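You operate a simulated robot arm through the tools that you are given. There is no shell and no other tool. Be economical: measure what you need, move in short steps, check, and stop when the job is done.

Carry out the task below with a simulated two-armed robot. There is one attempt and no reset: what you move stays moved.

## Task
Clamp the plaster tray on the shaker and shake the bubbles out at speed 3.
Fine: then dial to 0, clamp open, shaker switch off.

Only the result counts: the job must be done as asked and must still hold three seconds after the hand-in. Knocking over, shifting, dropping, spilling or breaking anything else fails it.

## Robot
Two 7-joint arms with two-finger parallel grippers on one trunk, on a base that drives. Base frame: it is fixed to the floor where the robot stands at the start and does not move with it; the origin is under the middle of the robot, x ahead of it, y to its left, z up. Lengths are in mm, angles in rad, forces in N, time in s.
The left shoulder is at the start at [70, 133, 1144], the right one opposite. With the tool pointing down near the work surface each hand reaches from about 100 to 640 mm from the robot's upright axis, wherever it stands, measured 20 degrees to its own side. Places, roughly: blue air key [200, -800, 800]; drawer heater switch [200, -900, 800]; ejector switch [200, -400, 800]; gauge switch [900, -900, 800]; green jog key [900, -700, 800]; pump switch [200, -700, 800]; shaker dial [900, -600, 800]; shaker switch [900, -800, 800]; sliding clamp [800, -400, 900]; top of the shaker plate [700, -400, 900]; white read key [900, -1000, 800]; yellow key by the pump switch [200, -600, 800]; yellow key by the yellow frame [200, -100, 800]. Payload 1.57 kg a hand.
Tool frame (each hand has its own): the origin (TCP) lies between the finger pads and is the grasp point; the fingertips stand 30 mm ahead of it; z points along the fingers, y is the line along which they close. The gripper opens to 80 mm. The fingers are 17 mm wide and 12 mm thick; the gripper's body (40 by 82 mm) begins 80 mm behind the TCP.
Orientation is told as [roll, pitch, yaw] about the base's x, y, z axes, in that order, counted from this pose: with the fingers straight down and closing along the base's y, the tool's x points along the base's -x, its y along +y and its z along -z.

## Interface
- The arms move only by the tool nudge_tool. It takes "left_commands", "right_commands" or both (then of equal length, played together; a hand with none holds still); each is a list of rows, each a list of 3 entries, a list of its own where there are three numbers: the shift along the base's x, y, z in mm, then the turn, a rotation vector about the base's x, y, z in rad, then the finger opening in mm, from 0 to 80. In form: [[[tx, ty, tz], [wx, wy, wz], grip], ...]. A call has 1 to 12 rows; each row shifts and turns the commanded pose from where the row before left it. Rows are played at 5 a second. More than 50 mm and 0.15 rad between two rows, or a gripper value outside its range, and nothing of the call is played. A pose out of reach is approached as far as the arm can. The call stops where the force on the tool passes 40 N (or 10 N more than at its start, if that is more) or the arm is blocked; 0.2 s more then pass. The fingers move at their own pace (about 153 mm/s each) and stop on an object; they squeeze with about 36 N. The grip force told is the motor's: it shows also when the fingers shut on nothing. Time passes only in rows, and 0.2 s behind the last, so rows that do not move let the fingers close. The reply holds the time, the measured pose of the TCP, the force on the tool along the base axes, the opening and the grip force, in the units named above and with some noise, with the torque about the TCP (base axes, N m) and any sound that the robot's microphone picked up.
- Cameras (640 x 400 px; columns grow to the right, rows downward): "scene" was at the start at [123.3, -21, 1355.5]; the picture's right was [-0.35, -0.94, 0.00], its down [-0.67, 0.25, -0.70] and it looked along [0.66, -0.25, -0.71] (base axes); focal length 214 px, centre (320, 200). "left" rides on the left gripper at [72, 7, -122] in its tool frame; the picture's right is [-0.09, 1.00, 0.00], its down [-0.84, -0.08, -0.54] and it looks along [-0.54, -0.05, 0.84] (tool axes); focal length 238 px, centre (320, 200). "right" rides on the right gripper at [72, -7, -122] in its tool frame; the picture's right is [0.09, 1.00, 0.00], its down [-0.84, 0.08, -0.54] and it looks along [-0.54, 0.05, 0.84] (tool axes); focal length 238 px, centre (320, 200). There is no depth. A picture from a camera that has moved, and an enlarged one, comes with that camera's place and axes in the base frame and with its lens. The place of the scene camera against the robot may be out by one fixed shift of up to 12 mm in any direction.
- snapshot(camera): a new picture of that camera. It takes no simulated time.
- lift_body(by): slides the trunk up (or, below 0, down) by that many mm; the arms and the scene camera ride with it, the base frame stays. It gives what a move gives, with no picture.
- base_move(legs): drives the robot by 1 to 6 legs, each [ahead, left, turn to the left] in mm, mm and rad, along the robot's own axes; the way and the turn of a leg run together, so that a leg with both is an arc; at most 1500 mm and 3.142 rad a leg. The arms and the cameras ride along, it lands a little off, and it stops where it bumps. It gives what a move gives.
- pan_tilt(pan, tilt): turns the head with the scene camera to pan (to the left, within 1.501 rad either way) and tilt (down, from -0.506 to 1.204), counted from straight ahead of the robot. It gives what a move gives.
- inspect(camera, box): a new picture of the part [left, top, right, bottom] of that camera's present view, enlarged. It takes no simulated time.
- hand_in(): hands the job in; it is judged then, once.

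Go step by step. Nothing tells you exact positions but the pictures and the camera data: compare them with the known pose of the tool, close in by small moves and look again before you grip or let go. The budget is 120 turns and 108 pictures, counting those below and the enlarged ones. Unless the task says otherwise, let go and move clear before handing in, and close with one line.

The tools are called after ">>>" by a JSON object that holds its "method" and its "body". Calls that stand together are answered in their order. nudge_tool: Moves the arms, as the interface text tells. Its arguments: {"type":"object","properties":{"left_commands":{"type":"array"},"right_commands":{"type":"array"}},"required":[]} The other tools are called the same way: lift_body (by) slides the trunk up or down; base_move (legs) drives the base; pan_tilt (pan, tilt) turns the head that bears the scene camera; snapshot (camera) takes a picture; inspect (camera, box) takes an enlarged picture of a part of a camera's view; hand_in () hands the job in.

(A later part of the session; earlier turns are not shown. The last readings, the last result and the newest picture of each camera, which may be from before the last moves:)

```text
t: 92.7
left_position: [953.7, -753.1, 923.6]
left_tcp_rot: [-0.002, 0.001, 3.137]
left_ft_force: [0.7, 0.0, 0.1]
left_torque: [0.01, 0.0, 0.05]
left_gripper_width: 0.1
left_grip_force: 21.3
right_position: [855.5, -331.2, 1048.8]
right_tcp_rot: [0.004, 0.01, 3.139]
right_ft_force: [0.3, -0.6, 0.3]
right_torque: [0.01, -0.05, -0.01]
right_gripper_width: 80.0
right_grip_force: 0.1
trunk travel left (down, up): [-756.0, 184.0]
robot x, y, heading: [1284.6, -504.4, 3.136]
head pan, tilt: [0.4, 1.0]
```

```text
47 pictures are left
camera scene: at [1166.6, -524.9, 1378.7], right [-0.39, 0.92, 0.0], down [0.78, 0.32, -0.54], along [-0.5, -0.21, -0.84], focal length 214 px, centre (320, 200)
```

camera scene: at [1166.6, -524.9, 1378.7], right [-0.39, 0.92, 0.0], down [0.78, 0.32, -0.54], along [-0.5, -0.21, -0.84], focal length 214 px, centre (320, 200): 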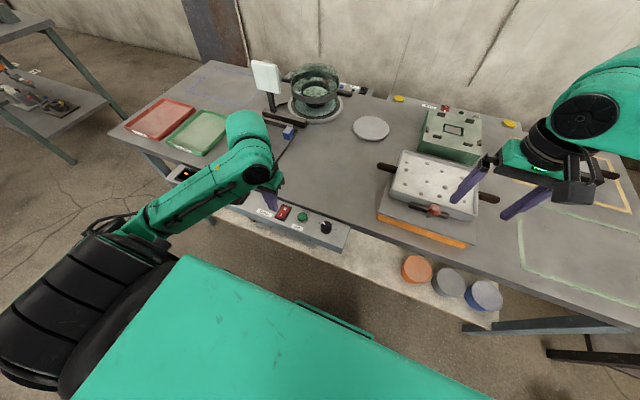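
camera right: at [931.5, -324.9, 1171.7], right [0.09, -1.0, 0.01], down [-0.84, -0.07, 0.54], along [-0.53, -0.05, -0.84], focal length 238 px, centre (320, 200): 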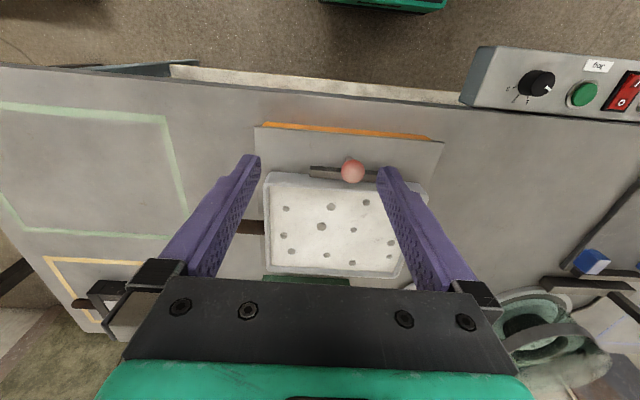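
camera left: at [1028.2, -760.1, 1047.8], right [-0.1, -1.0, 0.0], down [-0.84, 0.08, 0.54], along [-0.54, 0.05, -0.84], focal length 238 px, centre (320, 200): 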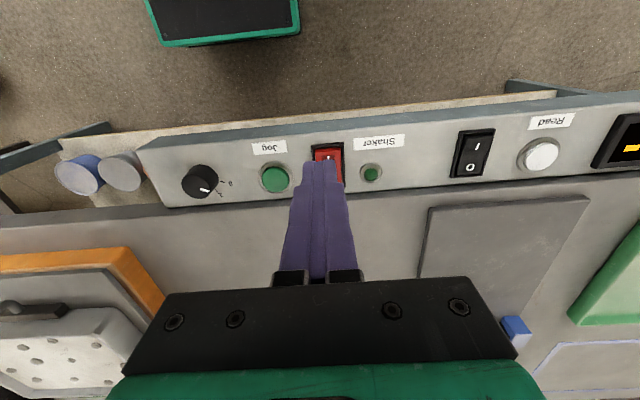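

I back off 100 mm to give the left arm room at the panel, and bring the left hand over the dial for a close look.

>>> {"method": "base_move", "body": {"legs": [[-100, 0, 0]]}}

>>> {"method": "nudge_tool", "body": {"left_commands": [[[-35, 34, 0], [0, 0, 0], 60], [[-35, 34, 0], [0, 0, 0], 60], [[-35, 34, 0], [0, 0, 0], 60], [[-30, 30, 0], [0, 0, 0], 60]]}}

>>> {"method": "snapshot", "body": {"camera": "left"}}

```text
t: 93.9
left_position: [1049.0, -752.9, 923.5]
left_tcp_rot: [-0.003, 0.003, 3.136]
left_ft_force: [0.0, -0.7, 0.8]
left_torque: [-0.02, 0.01, -0.02]
left_gripper_width: 0.0
left_grip_force: 21.6
right_position: [953.7, -331.4, 1048.1]
right_tcp_rot: [0.005, 0.01, 3.133]
right_ft_force: [-0.4, 0.1, -0.7]
right_torque: [0.01, 0.0, 0.01]
right_gripper_width: 80.1
right_grip_force: 0.1
trunk travel left (down, up): [-756.0, 184.0]
robot x, y, heading: [1382.3, -504.9, 3.134]
head pan, tilt: [0.4, 1.0]
```

```text
t: 94.9
left_position: [915.4, -619.2, 923.6]
left_tcp_rot: [0.001, 0.004, 3.136]
left_ft_force: [0.2, -0.6, -0.3]
left_torque: [0.03, -0.04, 0.01]
left_gripper_width: 59.9
left_grip_force: 0.0
right_position: [953.0, -329.0, 1046.9]
right_tcp_rot: [0.008, 0.011, 3.133]
right_ft_force: [-0.2, 0.8, -0.1]
right_torque: [0.02, -0.03, -0.02]
right_gripper_width: 79.7
right_grip_force: 0.1
trunk travel left (down, up): [-756.0, 184.0]
robot x, y, heading: [1379.0, -501.1, 3.137]
head pan, tilt: [0.4, 1.0]
```

```text
46 pictures are left
camera left: at [986.2, -626.9, 1045.7], right [-0.1, -1.0, 0.0], down [-0.84, 0.08, 0.54], along [-0.54, 0.05, -0.84], focal length 238 px, centre (320, 200)
```

left: 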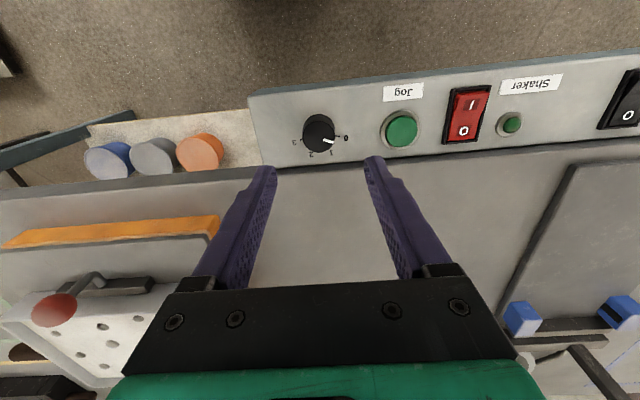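

>>> {"method": "inspect", "body": {"camera": "left", "box": [270, 95, 366, 155]}}

>>> {"method": "inspect", "body": {"camera": "left", "box": [420, 70, 548, 150]}}

```text
6.67 times, centred on (318, 125) of left
camera zoom: at [986.2, -626.9, 1045.7], right [-0.1, -1.0, 0.0], down [-0.84, 0.08, 0.54], along [-0.54, 0.05, -0.84], focal length 1589 px, centre (333, 700)
```

zoom: 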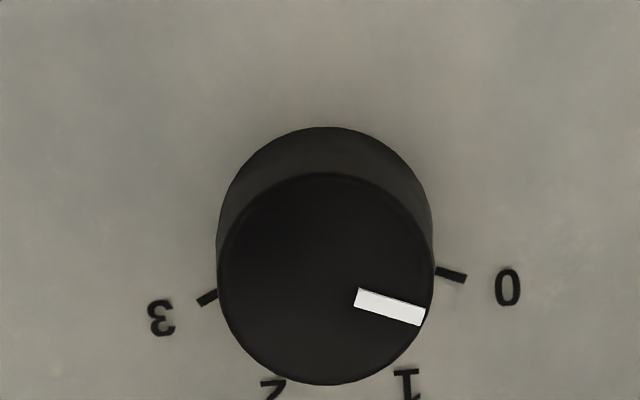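

```text
5.00 times, centred on (484, 110) of left
camera zoom: at [986.2, -626.9, 1045.7], right [-0.1, -1.0, 0.0], down [-0.84, 0.08, 0.54], along [-0.54, 0.05, -0.84], focal length 1192 px, centre (-500, 650)
```

zoom: 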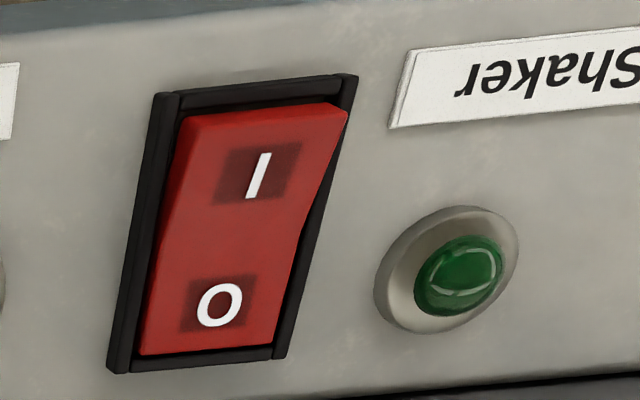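

The dial points at 0, with 1, 2, 3 running clockwise (seen from above) about 43° apart. The red Shaker switch is off, its "I" end nearer to me at about [929, -763, 814]. I close the left fingers and go above that end.

>>> {"method": "nudge_tool", "body": {"left_commands": [[[4, -36, 0], [0, 0, 0], 0], [[4, -36, 0], [0, 0, 0], 0], [[4, -36, 0], [0, 0, 0], 0], [[4, -36, 0], [0, 0, 0], 0], [[0, 0, -20], [0, 0, 0], 0], [[0, 0, -20], [0, 0, 0], 0], [[0, 0, -20], [0, 0, 0], 0]]}}

>>> {"method": "snapshot", "body": {"camera": "left"}}

```text
t: 96.5
left_position: [934.8, -765.6, 862.6]
left_tcp_rot: [-0.004, 0.002, 3.134]
left_ft_force: [0.2, -0.7, -0.2]
left_torque: [0.01, 0.04, -0.04]
left_gripper_width: 0.1
left_grip_force: 21.5
right_position: [954.6, -331.5, 1048.9]
right_tcp_rot: [0.007, 0.009, 3.135]
right_ft_force: [0.6, 0.2, -0.7]
right_torque: [-0.01, 0.01, -0.01]
right_gripper_width: 80.0
right_grip_force: 0.1
trunk travel left (down, up): [-756.0, 184.0]
robot x, y, heading: [1382.7, -504.7, 3.132]
head pan, tilt: [0.4, 1.0]
```

```text
43 pictures are left
camera left: at [1005.7, -772.7, 986.0], right [-0.1, -1.0, 0.0], down [-0.84, 0.08, 0.54], along [-0.54, 0.06, -0.84], focal length 238 px, centre (320, 200)
```

left: 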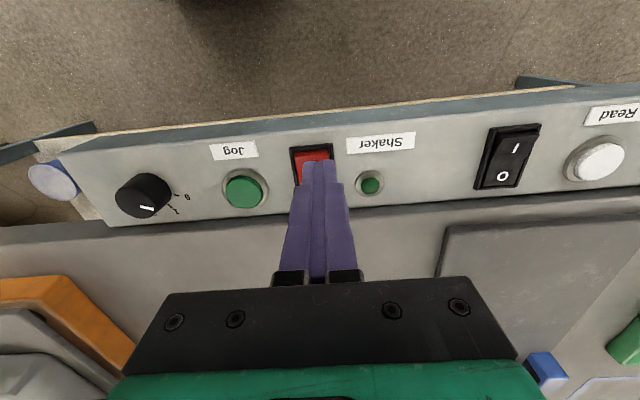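

I shift slightly (-5, +4) to be over the middle of the "I" half and press down in small steps.

>>> {"method": "nudge_tool", "body": {"left_commands": [[[-5, 4, 0], [0, 0, 0], 0], [[0, 0, -8], [0, 0, 0], 0], [[0, 0, -4], [0, 0, 0], 0], [[0, 0, -3], [0, 0, 0], 0], [[0, 0, -2], [0, 0, 0], 0]]}}

>>> {"method": "nudge_tool", "body": {"left_commands": [[[0, 0, -2], [0, 0, 0], 0], [[0, 0, -2], [0, 0, 0], 0]]}}

>>> {"method": "inspect", "body": {"camera": "left", "box": [220, 100, 460, 250]}}

```text
t: 97.7
left_position: [926.1, -759.4, 846.1]
left_tcp_rot: [-0.003, 0.002, 3.136]
left_ft_force: [1.0, -0.5, 0.3]
left_torque: [-0.02, -0.05, -0.02]
left_gripper_width: 0.0
left_grip_force: 21.3
right_position: [953.2, -331.3, 1047.9]
right_tcp_rot: [0.007, 0.008, 3.134]
right_ft_force: [0.0, 0.2, -0.3]
right_torque: [-0.02, 0.0, -0.01]
right_gripper_width: 80.1
right_grip_force: 0.1
trunk travel left (down, up): [-756.0, 184.0]
robot x, y, heading: [1381.7, -508.3, 3.134]
head pan, tilt: [0.4, 1.0]
```

```text
t: 98.3
left_position: [927.1, -759.3, 846.7]
left_tcp_rot: [0.0, -0.006, 3.138]
left_ft_force: [0.1, -0.3, 20.1]
left_torque: [-0.04, 0.13, -0.27]
left_gripper_width: 0.0
left_grip_force: 21.8
right_position: [955.8, -330.6, 1050.2]
right_tcp_rot: [0.008, 0.007, 3.133]
right_ft_force: [0.1, 0.0, -0.1]
right_torque: [0.03, -0.02, -0.01]
right_gripper_width: 79.9
right_grip_force: 0.0
trunk travel left (down, up): [-756.0, 184.0]
robot x, y, heading: [1380.7, -508.3, 3.137]
head pan, tilt: [0.4, 1.0]
```

```text
2.67 times, centred on (340, 175) of left
camera zoom: at [999.2, -766.8, 968.5], right [-0.1, -1.0, 0.0], down [-0.83, 0.08, 0.55], along [-0.54, 0.05, -0.84], focal length 636 px, centre (267, 267)
```

zoom: 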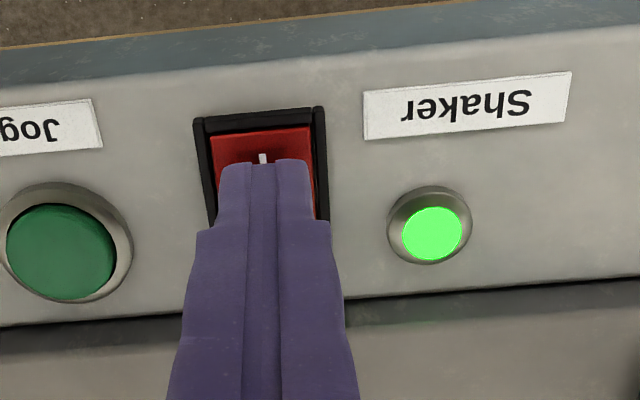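

The lamp is lit, so the shaker is on. I raise the hand, move over the dial and pre-rotate by +0.7 rad to allow the long clockwise turn.

>>> {"method": "nudge_tool", "body": {"left_commands": [[[0, 0, 30], [0, 0, 0], 0], [[0, 0, 30], [0, 0, 0], 0], [[-2, 35, 0], [0, 0, 0.14], 60], [[-2, 35, 0], [0, 0, 0.14], 60], [[-2, 35, 0], [0, 0, 0.14], 60], [[-2, 35, 0], [0, 0, 0.14], 60], [[0, 0, 0], [0, 0, 0.14], 60]]}}

>>> {"method": "snapshot", "body": {"camera": "left"}}

```text
t: 99.9
left_position: [916.5, -618.1, 904.2]
left_tcp_rot: [-0.002, 0.001, -2.444]
left_ft_force: [0.4, 0.1, -1.1]
left_torque: [0.01, -0.03, 0.01]
left_gripper_width: 60.1
left_grip_force: 0.1
right_position: [954.2, -331.5, 1048.7]
right_tcp_rot: [0.006, 0.008, 3.136]
right_ft_force: [-0.5, 0.9, 0.0]
right_torque: [0.03, 0.01, -0.01]
right_gripper_width: 79.9
right_grip_force: 0.0
trunk travel left (down, up): [-756.0, 184.0]
robot x, y, heading: [1380.8, -505.0, 3.136]
head pan, tilt: [0.4, 1.0]
```

```text
41 pictures are left
camera left: at [976.9, -579.1, 1026.1], right [0.57, -0.82, 0.0], down [-0.69, -0.48, 0.54], along [-0.45, -0.31, -0.84], focal length 238 px, centre (320, 200)
```

left: 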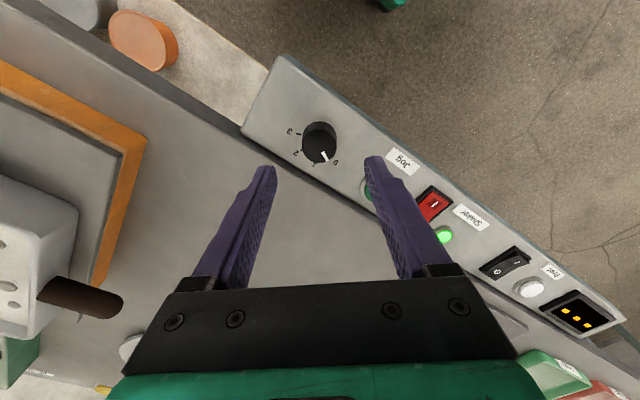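

Aligned to within a few mm. I lower around the dial so the fingertips end just above the panel.

>>> {"method": "nudge_tool", "body": {"left_commands": [[[2.5, 1, -20], [0, 0, 0], 50], [[0, 0, -20], [0, 0, 0], 50], [[0, 0, -15], [0, 0, 0], 50], [[0, 0, -5], [0, 0, 0], 50]]}}

>>> {"method": "snapshot", "body": {"camera": "left"}}

```text
t: 100.9
left_position: [920.3, -619.0, 842.3]
left_tcp_rot: [-0.001, 0.003, -2.447]
left_ft_force: [-0.3, -0.7, -0.2]
left_torque: [0.02, 0.01, 0.01]
left_gripper_width: 49.9
left_grip_force: 0.0
right_position: [954.3, -330.5, 1048.3]
right_tcp_rot: [0.005, 0.007, 3.134]
right_ft_force: [0.3, -0.3, 0.7]
right_torque: [0.04, -0.01, 0.02]
right_gripper_width: 80.0
right_grip_force: 0.0
trunk travel left (down, up): [-756.0, 184.0]
robot x, y, heading: [1379.4, -505.2, 3.141]
head pan, tilt: [0.4, 1.0]
```

```text
40 pictures are left
camera left: at [979.3, -578.9, 965.3], right [0.57, -0.82, 0.0], down [-0.69, -0.48, 0.54], along [-0.45, -0.3, -0.84], focal length 238 px, centre (320, 200)
```

left: 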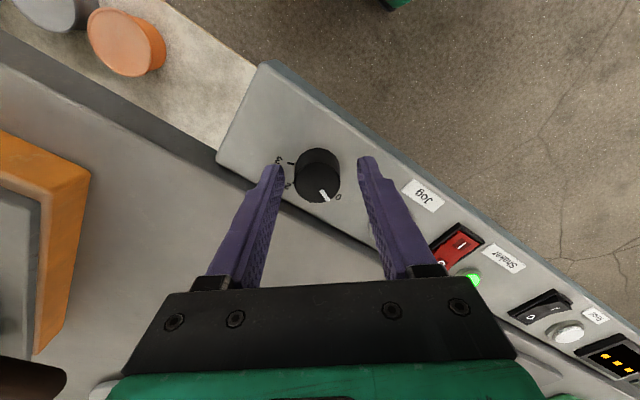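

The dial lies between the fingers. I grip it and begin the clockwise turn.

>>> {"method": "nudge_tool", "body": {"left_commands": [[[-1, 2, -2], [0, 0, 0], 40], [[0, 0, 0], [0, 0, 0], 0], [[0, 0, 0], [0, 0, 0], 0], [[0, 0, 0], [0, 0, 0], 0]]}}

>>> {"method": "nudge_tool", "body": {"left_commands": [[[0, 0, 0], [0, 0, -0.14], 0], [[0, 0, 0], [0, 0, -0.14], 0], [[0, 0, 0], [0, 0, -0.14], 0], [[0, 0, 0], [0, 0, -0.14], 0], [[0, 0, 0], [0, 0, -0.14], 0]]}}

>>> {"method": "snapshot", "body": {"camera": "left"}}

```text
t: 101.9
left_position: [918.6, -616.7, 841.3]
left_tcp_rot: [-0.002, 0.001, -2.447]
left_ft_force: [-0.7, -0.9, 0.3]
left_torque: [-0.18, 0.2, 0.02]
left_gripper_width: 30.8
left_grip_force: 40.7
right_position: [953.7, -330.7, 1047.8]
right_tcp_rot: [0.006, 0.009, 3.135]
right_ft_force: [-0.7, -0.1, -0.5]
right_torque: [0.0, -0.02, 0.0]
right_gripper_width: 79.9
right_grip_force: 0.1
trunk travel left (down, up): [-756.0, 184.0]
robot x, y, heading: [1381.2, -505.3, 3.138]
head pan, tilt: [0.4, 1.0]
```

```text
t: 103.1
left_position: [919.7, -619.1, 841.3]
left_tcp_rot: [-0.002, -0.001, 3.135]
left_ft_force: [-6.1, -7.5, 15.2]
left_torque: [-0.25, -0.64, 0.0]
left_gripper_width: 31.3
left_grip_force: 39.9
right_position: [953.8, -331.4, 1048.2]
right_tcp_rot: [0.007, 0.009, 3.135]
right_ft_force: [-0.2, -1.3, 0.5]
right_torque: [-0.02, -0.04, -0.02]
right_gripper_width: 80.2
right_grip_force: 0.0
trunk travel left (down, up): [-756.0, 184.0]
robot x, y, heading: [1377.1, -510.0, 3.136]
head pan, tilt: [0.4, 1.0]
```

```text
39 pictures are left
camera left: at [991.2, -626.6, 963.6], right [-0.1, -1.0, 0.0], down [-0.84, 0.08, 0.54], along [-0.54, 0.06, -0.84], focal length 238 px, centre (320, 200)
```

left: 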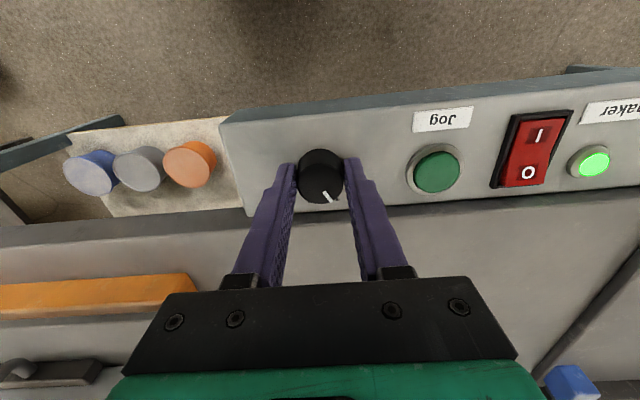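

The dial turns with the hand (about position 1). I continue to 3.

>>> {"method": "nudge_tool", "body": {"left_commands": [[[0, 0, 0], [0, 0, -0.142], 0], [[0, 0, 0], [0, 0, -0.142], 0], [[0, 0, 0], [0, 0, -0.142], 0], [[0, 0, 0], [0, 0, -0.142], 0], [[0, 0, 0], [0, 0, -0.142], 0], [[0, 0, 0], [0, 0, -0.142], 0], [[0, 0, 0], [0, 0, -0.142], 0], [[0, 0, 0], [0, 0, -0.142], 0], [[0, 0, 0], [0, 0, -0.142], 0], [[0, 0, 0], [0, 0, -0.142], 0], [[0, 0, 0], [0, 0, -0.142], 0]]}}

>>> {"method": "inspect", "body": {"camera": "left", "box": [240, 110, 400, 210]}}

>>> {"method": "snapshot", "body": {"camera": "scene"}}

```text
t: 105.5
left_position: [916.3, -620.9, 841.1]
left_tcp_rot: [0.002, 0.002, 1.571]
left_ft_force: [-14.4, -13.5, 15.8]
left_torque: [0.06, 0.5, 0.03]
left_gripper_width: 31.0
left_grip_force: 40.0
right_position: [953.2, -332.5, 1048.7]
right_tcp_rot: [0.004, 0.011, 3.133]
right_ft_force: [0.2, 0.4, -0.6]
right_torque: [0.01, 0.01, 0.02]
right_gripper_width: 80.0
right_grip_force: 0.1
trunk travel left (down, up): [-756.0, 184.0]
robot x, y, heading: [1380.0, -505.1, 3.136]
head pan, tilt: [0.4, 1.0]
```

```text
4.00 times, centred on (320, 160) of left
camera zoom: at [911.1, -692.5, 963.7], right [-1.0, 0.09, 0.0], down [0.08, 0.84, 0.54], along [0.05, 0.54, -0.84], focal length 953 px, centre (320, 360)
```

zoom: 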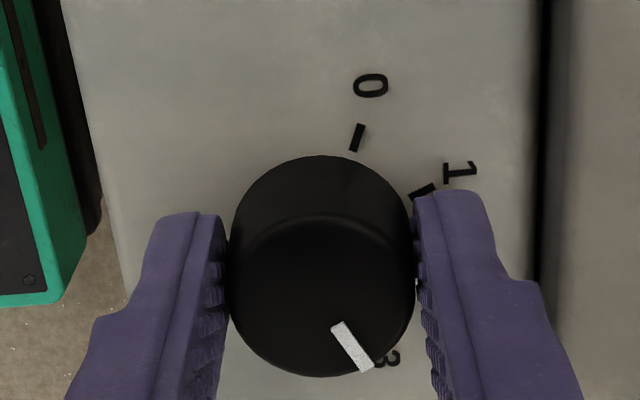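

```text
37 pictures are left
camera scene: at [1262.6, -528.1, 1378.6], right [-0.38, 0.92, 0.0], down [0.78, 0.32, -0.54], along [-0.5, -0.21, -0.84], focal length 214 px, centre (320, 200)
```

scene: 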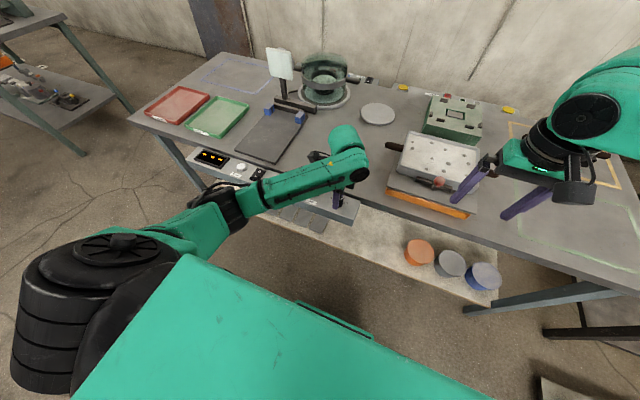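

The pointer is at 3. I let go of the dial (staying around it), let time pass and check the tray.

>>> {"method": "nudge_tool", "body": {"left_commands": [[[0, 0, 0], [0, 0, 0], 50], [[0, 0, 0], [0, 0, 0], 50], [[0, 0, 0], [0, 0, 0], 50], [[0, 0, 0], [0, 0, 0], 50], [[0, 0, 0], [0, 0, 0], 50]]}}

>>> {"method": "inspect", "body": {"camera": "left", "box": [240, 110, 400, 210]}}

>>> {"method": "inspect", "body": {"camera": "scene", "box": [370, 110, 530, 210]}}

```text
t: 106.7
left_position: [919.1, -617.4, 841.6]
left_tcp_rot: [-0.002, 0.003, 1.574]
left_ft_force: [-0.4, -0.2, 0.0]
left_torque: [-0.04, 0.0, 0.02]
left_gripper_width: 50.0
left_grip_force: 0.1
right_position: [955.0, -331.4, 1048.6]
right_tcp_rot: [0.005, 0.007, 3.134]
right_ft_force: [-0.2, 0.2, -0.4]
right_torque: [-0.01, 0.0, -0.03]
right_gripper_width: 80.4
right_grip_force: 0.1
trunk travel left (down, up): [-756.0, 184.0]
robot x, y, heading: [1380.2, -504.2, 3.138]
head pan, tilt: [0.4, 1.0]
```

```text
4.00 times, centred on (320, 160) of left
camera zoom: at [912.4, -689.9, 963.5], right [-1.0, 0.09, 0.0], down [0.07, 0.84, 0.54], along [0.05, 0.54, -0.84], focal length 953 px, centre (320, 360)
```

zoom: 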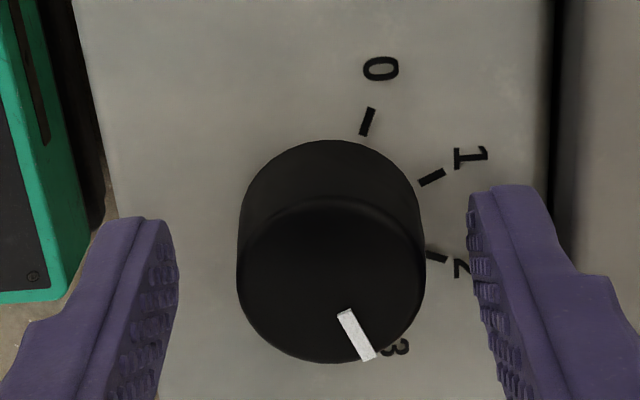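

```text
4.00 times, centred on (450, 160) of scene
camera zoom: at [1263.5, -525.3, 1378.7], right [-0.38, 0.92, 0.0], down [0.78, 0.32, -0.54], along [-0.5, -0.21, -0.84], focal length 858 px, centre (-200, 360)
```

zoom: 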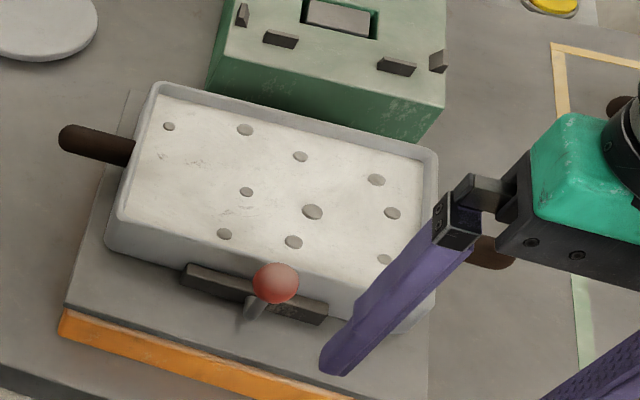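

The dial reads 3, and the bubbles are still there. I wait several seconds and compare.

>>> {"method": "nudge_tool", "body": {"left_commands": [[[0, 0, 0], [0, 0, 0], 50], [[0, 0, 0], [0, 0, 0], 50], [[0, 0, 0], [0, 0, 0], 50], [[0, 0, 0], [0, 0, 0], 50], [[0, 0, 0], [0, 0, 0], 50], [[0, 0, 0], [0, 0, 0], 50], [[0, 0, 0], [0, 0, 0], 50], [[0, 0, 0], [0, 0, 0], 50], [[0, 0, 0], [0, 0, 0], 50], [[0, 0, 0], [0, 0, 0], 50], [[0, 0, 0], [0, 0, 0], 50], [[0, 0, 0], [0, 0, 0], 50]]}}

>>> {"method": "nudge_tool", "body": {"left_commands": [[[0, 0, 0], [0, 0, 0], 50], [[0, 0, 0], [0, 0, 0], 50], [[0, 0, 0], [0, 0, 0], 50], [[0, 0, 0], [0, 0, 0], 50], [[0, 0, 0], [0, 0, 0], 50], [[0, 0, 0], [0, 0, 0], 50], [[0, 0, 0], [0, 0, 0], 50], [[0, 0, 0], [0, 0, 0], 50], [[0, 0, 0], [0, 0, 0], 50], [[0, 0, 0], [0, 0, 0], 50], [[0, 0, 0], [0, 0, 0], 50], [[0, 0, 0], [0, 0, 0], 50]]}}

>>> {"method": "inspect", "body": {"camera": "scene", "box": [370, 110, 530, 210]}}

```text
t: 109.3
left_position: [919.5, -617.3, 841.8]
left_tcp_rot: [-0.002, 0.001, 1.572]
left_ft_force: [-0.5, -0.9, 0.4]
left_torque: [0.02, -0.02, 0.0]
left_gripper_width: 49.8
left_grip_force: 0.0
right_position: [954.2, -330.3, 1048.6]
right_tcp_rot: [0.007, 0.009, 3.137]
right_ft_force: [0.2, -0.5, 0.1]
right_torque: [0.01, -0.01, 0.0]
right_gripper_width: 80.1
right_grip_force: 0.0
trunk travel left (down, up): [-756.0, 184.0]
robot x, y, heading: [1379.7, -505.9, 3.135]
head pan, tilt: [0.4, 1.0]
```

```text
t: 111.9
left_position: [919.0, -617.1, 841.6]
left_tcp_rot: [-0.004, 0.002, 1.572]
left_ft_force: [0.1, 0.7, -0.6]
left_torque: [-0.04, 0.04, -0.01]
left_gripper_width: 49.9
left_grip_force: 0.0
right_position: [955.2, -330.4, 1049.6]
right_tcp_rot: [0.007, 0.009, 3.132]
right_ft_force: [0.6, 0.5, -0.3]
right_torque: [0.0, -0.01, -0.02]
right_gripper_width: 79.8
right_grip_force: 0.1
trunk travel left (down, up): [-756.0, 184.0]
robot x, y, heading: [1376.9, -508.9, 3.135]
head pan, tilt: [0.4, 1.0]
```

```text
4.00 times, centred on (450, 160) of scene
camera zoom: at [1263.6, -525.0, 1378.8], right [-0.38, 0.92, 0.0], down [0.78, 0.32, -0.54], along [-0.5, -0.21, -0.84], focal length 858 px, centre (-200, 360)
```

zoom: 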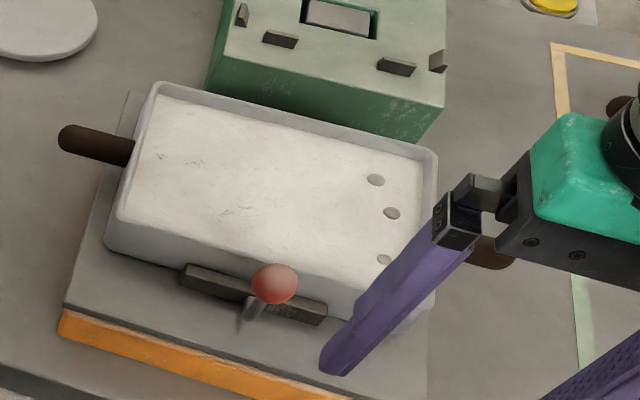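

It works: only three bubbles are left. I wait a bit more.

>>> {"method": "nudge_tool", "body": {"left_commands": [[[0, 0, 0], [0, 0, 0], 50], [[0, 0, 0], [0, 0, 0], 50], [[0, 0, 0], [0, 0, 0], 50], [[0, 0, 0], [0, 0, 0], 50], [[0, 0, 0], [0, 0, 0], 50], [[0, 0, 0], [0, 0, 0], 50], [[0, 0, 0], [0, 0, 0], 50], [[0, 0, 0], [0, 0, 0], 50]]}}

>>> {"method": "inspect", "body": {"camera": "scene", "box": [370, 110, 530, 210]}}

>>> {"method": "inspect", "body": {"camera": "right", "box": [240, 100, 560, 300]}}

```text
t: 113.7
left_position: [919.6, -617.5, 840.6]
left_tcp_rot: [-0.002, 0.001, 1.572]
left_ft_force: [-1.4, -0.5, 0.4]
left_torque: [0.0, -0.01, -0.02]
left_gripper_width: 50.0
left_grip_force: 0.1
right_position: [953.8, -330.6, 1048.8]
right_tcp_rot: [0.005, 0.008, 3.133]
right_ft_force: [-0.3, 0.2, 0.9]
right_torque: [-0.01, -0.01, 0.01]
right_gripper_width: 80.0
right_grip_force: 0.1
trunk travel left (down, up): [-756.0, 184.0]
robot x, y, heading: [1382.9, -505.7, 3.136]
head pan, tilt: [0.4, 1.0]
```

```text
4.00 times, centred on (450, 160) of scene
camera zoom: at [1263.6, -525.0, 1378.8], right [-0.38, 0.92, 0.0], down [0.78, 0.32, -0.54], along [-0.5, -0.21, -0.84], focal length 858 px, centre (-200, 360)
```

zoom: 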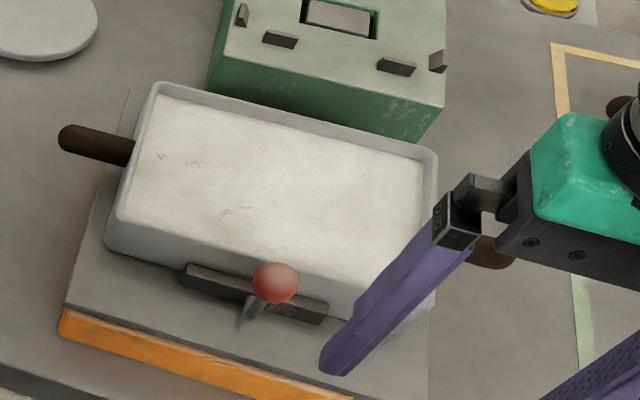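

```text
2.00 times, centred on (400, 200) of right
camera zoom: at [1025.7, -325.4, 1170.7], right [0.09, -1.0, 0.01], down [-0.84, -0.07, 0.53], along [-0.53, -0.05, -0.85], focal length 477 px, centre (160, 200)
```

zoom: 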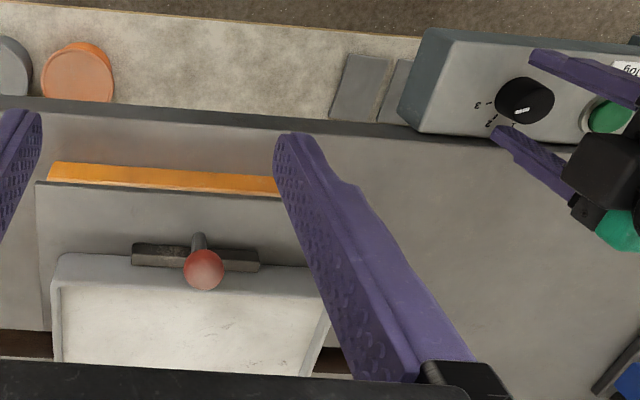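

No bubbles are visible, but my finger hides part of the tray. I shift the right hand aside and check.

>>> {"method": "nudge_tool", "body": {"right_commands": [[[10, 45, 20], [0, 0, 0], 80], [[10, 45, 20], [0, 0, 0], 80]]}}

>>> {"method": "inspect", "body": {"camera": "scene", "box": [370, 110, 530, 210]}}

```text
refused: row 1 steps farther than a row can; nothing moved
```

```text
4.00 times, centred on (450, 160) of scene
camera zoom: at [1263.6, -525.0, 1378.8], right [-0.38, 0.92, 0.0], down [0.78, 0.32, -0.54], along [-0.5, -0.21, -0.84], focal length 858 px, centre (-200, 360)
```

zoom: 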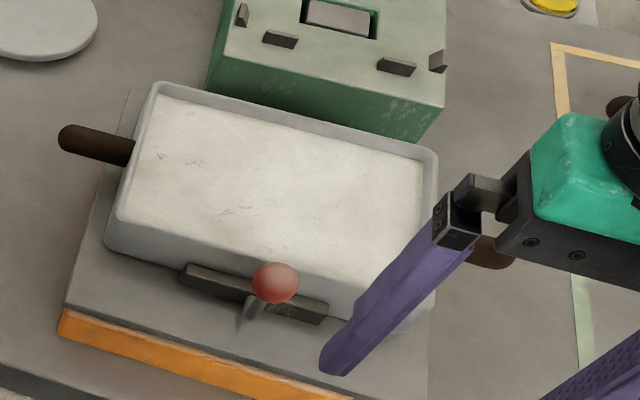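

>>> {"method": "nudge_tool", "body": {"right_commands": [[[5, 40, 10], [0, 0, 0], 80], [[5, 40, 10], [0, 0, 0], 80], [[5, 30, 10], [0, 0, 0], 80]]}}

>>> {"method": "inspect", "body": {"camera": "scene", "box": [370, 110, 530, 210]}}

```text
t: 114.5
left_position: [918.5, -616.7, 840.8]
left_tcp_rot: [-0.001, 0.001, 1.574]
left_ft_force: [0.2, 0.3, 0.3]
left_torque: [-0.01, 0.01, 0.02]
left_gripper_width: 49.9
left_grip_force: 0.1
right_position: [970.8, -221.1, 1078.6]
right_tcp_rot: [0.007, 0.009, 3.136]
right_ft_force: [-0.4, 0.7, -1.3]
right_torque: [0.0, 0.0, 0.04]
right_gripper_width: 80.2
right_grip_force: 0.0
trunk travel left (down, up): [-756.0, 184.0]
robot x, y, heading: [1384.1, -505.2, 3.135]
head pan, tilt: [0.4, 1.0]
```

```text
4.00 times, centred on (450, 160) of scene
camera zoom: at [1264.0, -524.5, 1378.8], right [-0.38, 0.92, 0.0], down [0.78, 0.32, -0.54], along [-0.5, -0.21, -0.84], focal length 858 px, centre (-200, 360)
```

zoom: 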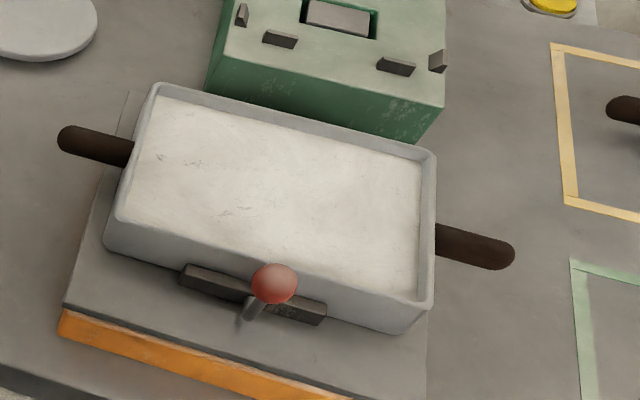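

All bubbles are gone. I grip the dial again and turn it back counter-clockwise by the same angle.

>>> {"method": "nudge_tool", "body": {"left_commands": [[[0, 0, 0], [0, 0, 0], 20], [[0, 0, 0], [0, 0, 0], 0], [[0, 0, 0], [0, 0, 0], 0], [[0, 0, 0], [0, 0, 0.142], 0], [[0, 0, 0], [0, 0, 0.142], 0], [[0, 0, 0], [0, 0, 0.142], 0], [[0, 0, 0], [0, 0, 0.142], 0], [[0, 0, 0], [0, 0, 0.142], 0], [[0, 0, 0], [0, 0, 0.142], 0], [[0, 0, 0], [0, 0, 0.142], 0], [[0, 0, 0], [0, 0, 0.142], 0], [[0, 0, 0], [0, 0, 0.142], 0]]}}

>>> {"method": "nudge_tool", "body": {"left_commands": [[[0, 0, 0], [0, 0, 0.142], 0], [[0, 0, 0], [0, 0, 0.142], 0], [[0, 0, 0], [0, 0, 0.142], 0], [[0, 0, 0], [0, 0, 0.142], 0], [[0, 0, 0], [0, 0, 0.142], 0], [[0, 0, 0], [0, 0, 0.142], 0], [[0, 0, 0], [0, 0, 0.14], 0], [[0, 0, 0], [0, 0, 0], 0]]}}

>>> {"method": "inspect", "body": {"camera": "left", "box": [240, 110, 400, 210]}}

```text
t: 117.1
left_position: [916.5, -618.9, 839.6]
left_tcp_rot: [-0.001, 0.0, 2.855]
left_ft_force: [-23.7, -5.6, 17.8]
left_torque: [-0.27, 0.68, -0.03]
left_gripper_width: 31.2
left_grip_force: 40.6
right_position: [967.2, -221.5, 1078.1]
right_tcp_rot: [0.005, 0.013, 3.134]
right_ft_force: [0.1, -0.4, -0.1]
right_torque: [-0.01, 0.01, 0.01]
right_gripper_width: 79.9
right_grip_force: 0.0
trunk travel left (down, up): [-756.0, 184.0]
robot x, y, heading: [1383.0, -503.5, 3.136]
head pan, tilt: [0.4, 1.0]
```

```text
t: 118.9
left_position: [916.9, -618.8, 841.4]
left_tcp_rot: [-0.005, 0.003, -2.437]
left_ft_force: [-22.8, -8.4, 14.8]
left_torque: [-0.37, 0.95, 0.02]
left_gripper_width: 31.4
left_grip_force: 40.6
right_position: [968.0, -221.9, 1077.6]
right_tcp_rot: [0.005, 0.012, 3.134]
right_ft_force: [0.0, -0.2, 0.0]
right_torque: [0.01, 0.02, -0.04]
right_gripper_width: 80.0
right_grip_force: 0.1
trunk travel left (down, up): [-756.0, 184.0]
robot x, y, heading: [1378.7, -503.9, 3.141]
head pan, tilt: [0.4, 1.0]
```

```text
4.00 times, centred on (320, 160) of left
camera zoom: at [976.4, -578.4, 963.5], right [0.57, -0.82, 0.0], down [-0.69, -0.49, 0.54], along [-0.44, -0.31, -0.84], focal length 953 px, centre (320, 360)
```

zoom: 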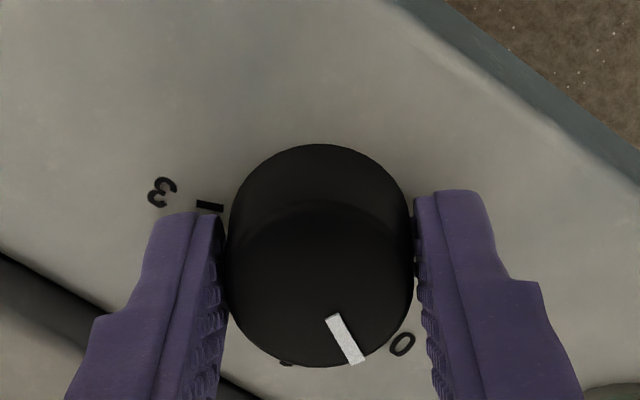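

>>> {"method": "nudge_tool", "body": {"left_commands": [[[0, 0, 0], [0, 0, 0], 50], [[0, 0, 0], [0, 0, 0], 50]]}}

>>> {"method": "inspect", "body": {"camera": "left", "box": [240, 110, 400, 210]}}

```text
t: 119.5
left_position: [920.0, -617.9, 841.3]
left_tcp_rot: [0.0, 0.004, -2.44]
left_ft_force: [-0.1, 0.1, -0.5]
left_torque: [-0.04, -0.02, -0.01]
left_gripper_width: 50.0
left_grip_force: 0.1
right_position: [970.0, -221.2, 1078.0]
right_tcp_rot: [0.006, 0.009, 3.136]
right_ft_force: [-0.5, -0.9, -0.8]
right_torque: [0.03, 0.0, -0.02]
right_gripper_width: 79.9
right_grip_force: 0.0
trunk travel left (down, up): [-756.0, 184.0]
robot x, y, heading: [1380.6, -506.0, 3.137]
head pan, tilt: [0.4, 1.0]
```

```text
4.00 times, centred on (320, 160) of left
camera zoom: at [979.0, -577.4, 963.0], right [0.57, -0.82, 0.0], down [-0.69, -0.48, 0.54], along [-0.44, -0.31, -0.84], focal length 953 px, centre (320, 360)
```

zoom: 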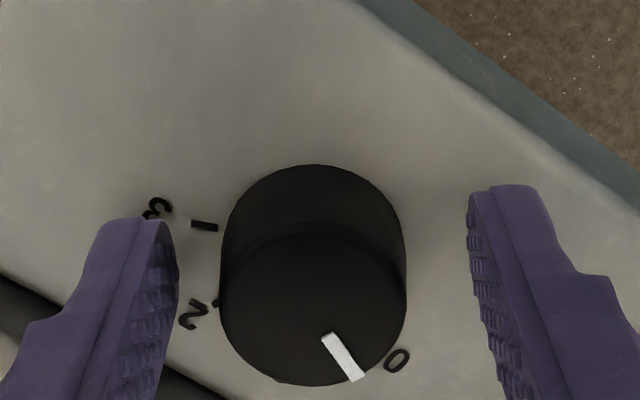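

The pointer is back at the original 0 angle. I raise the left hand off the dial, then drive forward to open the clamp with the right hand.

>>> {"method": "nudge_tool", "body": {"left_commands": [[[0, 0, 30], [0, 0, 0], 50], [[0, 0, 30], [0, 0, 0], 50], [[0, 0, 30], [0, 0, -0.14], 50], [[0, 0, 20], [0, 0, -0.14], 50], [[0, 0, 0], [0, 0, -0.14], 50], [[0, 0, 0], [0, 0, -0.14], 50], [[0, 0, 0], [0, 0, -0.14], 0]]}}

>>> {"method": "base_move", "body": {"legs": [[92, 0, 0]]}}

>>> {"method": "nudge_tool", "body": {"right_commands": [[[-12, -38, -8], [0, 0, 0], 80], [[-12, -38, -8], [0, 0, 0], 80], [[-12, -38, -8], [0, 0, 0], 80], [[-12, -38, -8], [0, 0, 0], 80]]}}

>>> {"method": "snapshot", "body": {"camera": "right"}}

```text
t: 120.0
left_position: [912.7, -695.3, 867.4]
left_tcp_rot: [0.112, -0.097, -2.376]
left_ft_force: [0.2, -0.3, 0.2]
left_torque: [0.0, 0.01, 0.0]
left_gripper_width: 50.1
left_grip_force: 0.0
left hand out of reach, approached as far as the arm can: row 2
right_position: [968.3, -223.3, 1078.4]
right_tcp_rot: [0.006, 0.011, 3.135]
right_ft_force: [0.0, -1.0, 0.1]
right_torque: [0.0, -0.03, 0.0]
right_gripper_width: 79.9
right_grip_force: 0.1
trunk travel left (down, up): [-756.0, 184.0]
robot x, y, heading: [1381.4, -506.1, 3.134]
head pan, tilt: [0.4, 1.0]
stopped in row 2 (left hand): the arm was blocked; the commanded pose is now the measured one
```

```text
t: 121.1
left_position: [821.9, -694.2, 867.6]
left_tcp_rot: [0.111, -0.1, -2.374]
left_ft_force: [-0.7, 0.0, 0.0]
left_torque: [-0.03, 0.02, -0.04]
left_gripper_width: 49.8
left_grip_force: 0.1
right_position: [877.8, -222.1, 1078.6]
right_tcp_rot: [0.006, 0.009, 3.137]
right_ft_force: [0.8, -0.3, -0.5]
right_torque: [0.0, 0.02, -0.01]
right_gripper_width: 80.2
right_grip_force: 0.0
trunk travel left (down, up): [-756.0, 184.0]
robot x, y, heading: [1289.3, -508.3, 3.133]
head pan, tilt: [0.4, 1.0]
```

```text
t: 122.1
left_position: [819.7, -696.0, 866.5]
left_tcp_rot: [0.113, -0.096, -2.375]
left_ft_force: [0.2, -0.8, -0.3]
left_torque: [0.0, 0.0, -0.01]
left_gripper_width: 50.1
left_grip_force: 0.2
right_position: [830.1, -375.4, 1043.6]
right_tcp_rot: [0.005, 0.011, 3.137]
right_ft_force: [0.1, -0.5, -0.8]
right_torque: [0.0, -0.01, 0.0]
right_gripper_width: 80.3
right_grip_force: 0.0
trunk travel left (down, up): [-756.0, 184.0]
robot x, y, heading: [1288.7, -505.2, 3.14]
head pan, tilt: [0.4, 1.0]
```

```text
27 pictures are left
camera right: at [901.7, -369.7, 1165.4], right [0.09, -1.0, 0.01], down [-0.84, -0.07, 0.53], along [-0.53, -0.05, -0.85], focal length 238 px, centre (320, 200)
```

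right: 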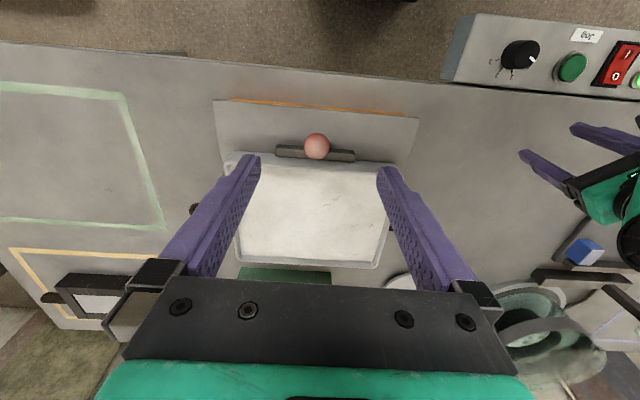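

The left arm slipped sideways while rising and now sits at [820, -696, 867], clear of everything; I'll check the dial later. First the right hand goes down onto the knob at about [815, -374, 919].

>>> {"method": "nudge_tool", "body": {"right_commands": [[[-5, 0, -30], [0, 0, 0], 80], [[-5, 0, -30], [0, 0, 0], 80], [[-5, 0, -30], [0, 0, 0], 80], [[0, 0, -20], [0, 0, 0], 80], [[0, 0, -13], [0, 0, 0], 80]]}}

>>> {"method": "snapshot", "body": {"camera": "right"}}

```text
t: 123.3
left_position: [822.1, -695.7, 867.2]
left_tcp_rot: [0.109, -0.098, -2.373]
left_ft_force: [0.5, -0.7, -0.6]
left_torque: [0.04, 0.01, 0.02]
left_gripper_width: 50.2
left_grip_force: 0.1
right_position: [813.4, -371.6, 922.5]
right_tcp_rot: [0.006, 0.009, 3.137]
right_ft_force: [0.4, 0.1, 0.4]
right_torque: [0.03, 0.02, 0.0]
right_gripper_width: 79.9
right_grip_force: 0.1
trunk travel left (down, up): [-756.0, 184.0]
robot x, y, heading: [1286.7, -504.8, 3.136]
head pan, tilt: [0.4, 1.0]
```

```text
26 pictures are left
camera right: at [885.2, -366.9, 1045.6], right [0.09, -1.0, 0.01], down [-0.84, -0.07, 0.54], along [-0.53, -0.05, -0.84], focal length 238 px, centre (320, 200)
```

right: 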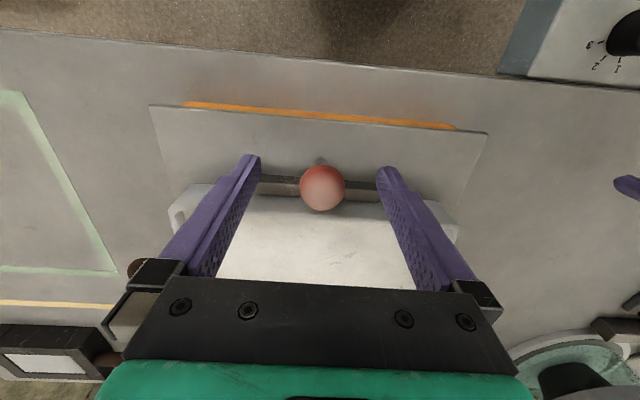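

I grip the knob and slide the clamp back toward me by about 35 mm to its original open place.

>>> {"method": "nudge_tool", "body": {"right_commands": [[[0, -1, 0], [0, 0, 0], 30], [[0, 0, 0], [0, 0, 0], 0], [[0, 0, 0], [0, 0, 0], 0], [[4, 0, 0], [0, 0, 0], 0], [[5, 0, 0], [0, 0, 0], 0], [[5, 0, 0], [0, 0, 0], 0], [[5, 0, 0], [0, 0, 0], 0], [[5, 0, 0], [0, 0, 0], 0], [[5, 0, 0], [0, 0, 0], 0], [[4, 0, 0], [0, 0, 0], 0], [[2, 0, 0], [0, 0, 0], 0], [[0, 0, 0], [0, 0, 0], 0]]}}

>>> {"method": "snapshot", "body": {"camera": "right"}}

```text
t: 125.9
left_position: [820.2, -694.6, 867.2]
left_tcp_rot: [0.113, -0.1, -2.373]
left_ft_force: [0.4, -0.6, 0.2]
left_torque: [0.01, 0.03, 0.01]
left_gripper_width: 50.1
left_grip_force: 0.1
right_position: [848.4, -373.7, 923.6]
right_tcp_rot: [0.009, 0.009, 3.138]
right_ft_force: [-4.8, 4.9, -0.5]
right_torque: [0.03, -0.48, 0.0]
right_gripper_width: 26.9
right_grip_force: 38.3
trunk travel left (down, up): [-756.0, 184.0]
robot x, y, heading: [1288.4, -503.9, 3.14]
head pan, tilt: [0.4, 1.0]
```

```text
25 pictures are left
camera right: at [919.8, -368.0, 1045.7], right [0.09, -1.0, 0.01], down [-0.84, -0.07, 0.53], along [-0.53, -0.05, -0.85], focal length 238 px, centre (320, 200)
```

right: 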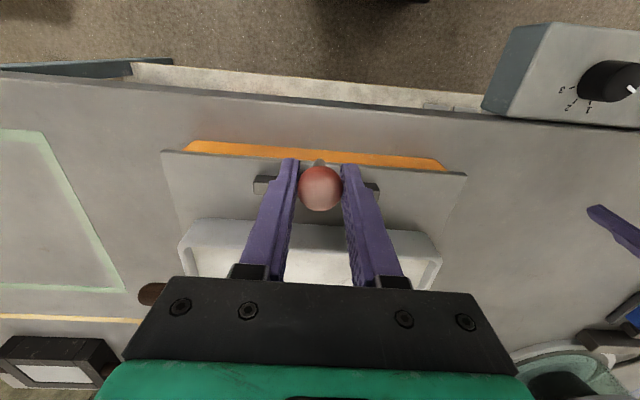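

The clamp is open. I give it the last 2 mm, release, and lift the right hand clear.

>>> {"method": "nudge_tool", "body": {"right_commands": [[[2, 0, 0], [0, 0, 0], 0], [[0, 0, 0], [0, 0, 0], 0], [[0, 0, 0], [0, 0, 0], 40], [[0, 0, 0], [0, 0, 0], 80], [[0, 0, 0], [0, 0, 0], 80], [[0, 0, 20], [0, 0, 0], 80], [[0, 0, 30], [0, 0, 0], 80], [[5, 5, 30], [0, 0, 0], 80], [[5, 20, 30], [0, 0, 0], 80]]}}

>>> {"method": "nudge_tool", "body": {"left_commands": [[[0, 0, 10], [0, 0, 0], 50], [[0, 0, 10], [0, 0, 0], 50], [[0, 0, 10], [0, 0, 0], 50], [[0, 0, 10], [0, 0, 0], 50], [[0, 0, 10], [0, 0, 0], 50], [[0, 0, 10], [0, 0, 0], 50]]}}

>>> {"method": "snapshot", "body": {"camera": "scene"}}

```text
t: 127.9
left_position: [820.7, -694.7, 868.9]
left_tcp_rot: [0.111, -0.099, -2.373]
left_ft_force: [0.9, 0.1, -0.3]
left_torque: [-0.03, 0.0, -0.02]
left_gripper_width: 49.7
left_grip_force: 0.1
right_position: [857.4, -343.5, 1030.1]
right_tcp_rot: [0.008, 0.009, 3.135]
right_ft_force: [0.3, -1.0, -0.1]
right_torque: [-0.03, 0.0, -0.01]
right_gripper_width: 80.0
right_grip_force: 0.1
trunk travel left (down, up): [-756.0, 184.0]
robot x, y, heading: [1291.9, -506.7, 3.141]
head pan, tilt: [0.4, 1.0]
```

```text
t: 129.5
left_position: [809.2, -745.4, 910.9]
left_tcp_rot: [0.167, -0.16, -2.326]
left_ft_force: [-0.6, 0.0, 0.2]
left_torque: [0.0, 0.02, -0.02]
left_gripper_width: 49.9
left_grip_force: 0.0
left hand out of reach, approached as far as the arm can: row 4, 5, 6
right_position: [856.8, -345.0, 1030.4]
right_tcp_rot: [0.004, 0.008, 3.136]
right_ft_force: [0.4, -0.3, 0.1]
right_torque: [-0.02, 0.03, 0.0]
right_gripper_width: 80.0
right_grip_force: 0.0
trunk travel left (down, up): [-756.0, 184.0]
robot x, y, heading: [1290.7, -505.0, 3.138]
head pan, tilt: [0.4, 1.0]
stopped in row 6 (left hand): the arm was blocked; the commanded pose is now the measured one
```

```text
24 pictures are left
camera scene: at [1171.3, -524.9, 1378.8], right [-0.39, 0.92, 0.0], down [0.78, 0.32, -0.54], along [-0.5, -0.21, -0.84], focal length 214 px, centre (320, 200)
```

scene: 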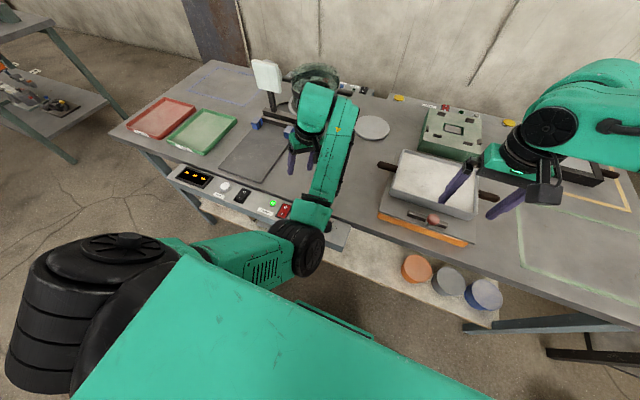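

The left elbow has dropped low near the panel. I raise the trunk to get everything clear before untwisting that arm.

>>> {"method": "lift_body", "body": {"by": 170}}

>>> {"method": "nudge_tool", "body": {"left_commands": [[[0, 10, 0], [0, 0, -0.12], 50], [[0, 10, 0], [0, 0, -0.12], 50], [[0, 10, 0], [0, 0, -0.12], 50], [[0, 10, 0], [0, 0, -0.12], 50]]}}

>>> {"method": "snapshot", "body": {"camera": "scene"}}

```text
t: 131.4
left_position: [808.9, -743.6, 1081.5]
left_tcp_rot: [0.169, -0.159, -2.327]
left_ft_force: [0.1, 1.2, 0.2]
left_torque: [-0.01, -0.01, 0.02]
left_gripper_width: 50.1
left_grip_force: 0.1
right_position: [855.8, -344.8, 1199.4]
right_tcp_rot: [0.004, 0.008, 3.136]
right_ft_force: [-0.3, 0.0, -0.4]
right_torque: [0.02, 0.05, 0.0]
right_gripper_width: 79.8
right_grip_force: 0.1
trunk travel left (down, up): [-926.0, 14.0]
robot x, y, heading: [1286.0, -505.0, 3.143]
head pan, tilt: [0.4, 1.0]
```

```text
t: 132.7
left_position: [799.8, -737.5, 1095.8]
left_tcp_rot: [0.211, -0.206, -2.775]
left_ft_force: [-0.4, 0.1, 0.4]
left_torque: [-0.01, 0.0, 0.02]
left_gripper_width: 50.0
left_grip_force: 0.0
right_position: [856.8, -345.7, 1200.1]
right_tcp_rot: [0.004, 0.01, 3.137]
right_ft_force: [0.1, 0.6, 0.1]
right_torque: [0.01, 0.02, 0.0]
right_gripper_width: 80.0
right_grip_force: 0.0
trunk travel left (down, up): [-926.0, 14.0]
robot x, y, heading: [1286.8, -508.0, 3.137]
head pan, tilt: [0.4, 1.0]
stopped in row 4 (left hand): the arm was blocked; the commanded pose is now the measured one
```

```text
23 pictures are left
camera scene: at [1171.2, -524.8, 1548.8], right [-0.39, 0.92, 0.0], down [0.78, 0.32, -0.54], along [-0.5, -0.21, -0.84], focal length 214 px, centre (320, 200)
```

scene: 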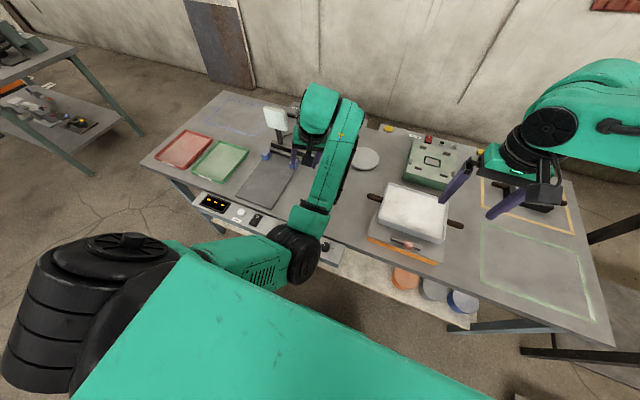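

The left arm is wedged at a joint limit, so I leave it parked high and use the right arm for the switch. I back off and drive left so the switch lies to my right.

>>> {"method": "base_move", "body": {"legs": [[-98, 0, 0], [0, 500, 0]]}}

>>> {"method": "snapshot", "body": {"camera": "right"}}

>>> {"method": "snapshot", "body": {"camera": "scene"}}

```text
t: 136.4
left_position: [897.4, -1247.9, 1094.7]
left_tcp_rot: [0.213, -0.205, -2.772]
left_ft_force: [0.1, -0.2, 0.7]
left_torque: [0.0, 0.0, -0.01]
left_gripper_width: 50.0
left_grip_force: 0.0
right_position: [952.9, -856.2, 1199.7]
right_tcp_rot: [0.01, 0.01, 3.139]
right_ft_force: [-0.2, 0.3, -0.3]
right_torque: [-0.01, 0.03, 0.0]
right_gripper_width: 80.0
right_grip_force: 0.0
trunk travel left (down, up): [-926.0, 14.0]
robot x, y, heading: [1386.9, -1015.4, 3.143]
head pan, tilt: [0.4, 1.0]
```

```text
22 pictures are left
camera right: at [1024.8, -851.1, 1322.3], right [0.09, -1.0, 0.01], down [-0.84, -0.07, 0.53], along [-0.53, -0.06, -0.85], focal length 238 px, centre (320, 200)
```

right: 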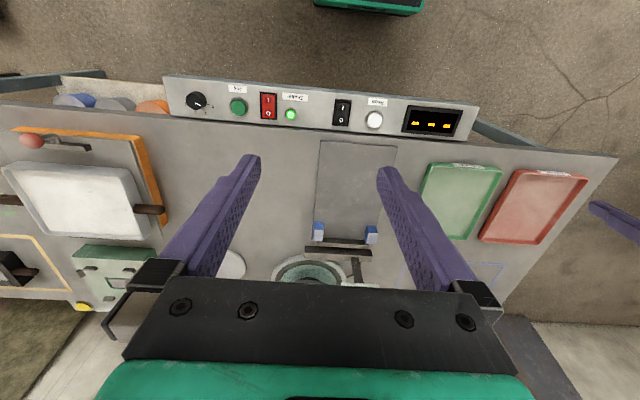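

```text
21 pictures are left
camera scene: at [1269.1, -1034.3, 1548.8], right [-0.39, 0.92, 0.0], down [0.78, 0.33, -0.54], along [-0.5, -0.21, -0.84], focal length 214 px, centre (320, 200)
```

scene: 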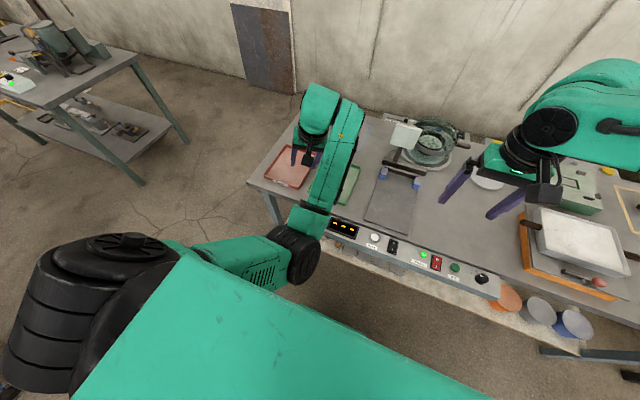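

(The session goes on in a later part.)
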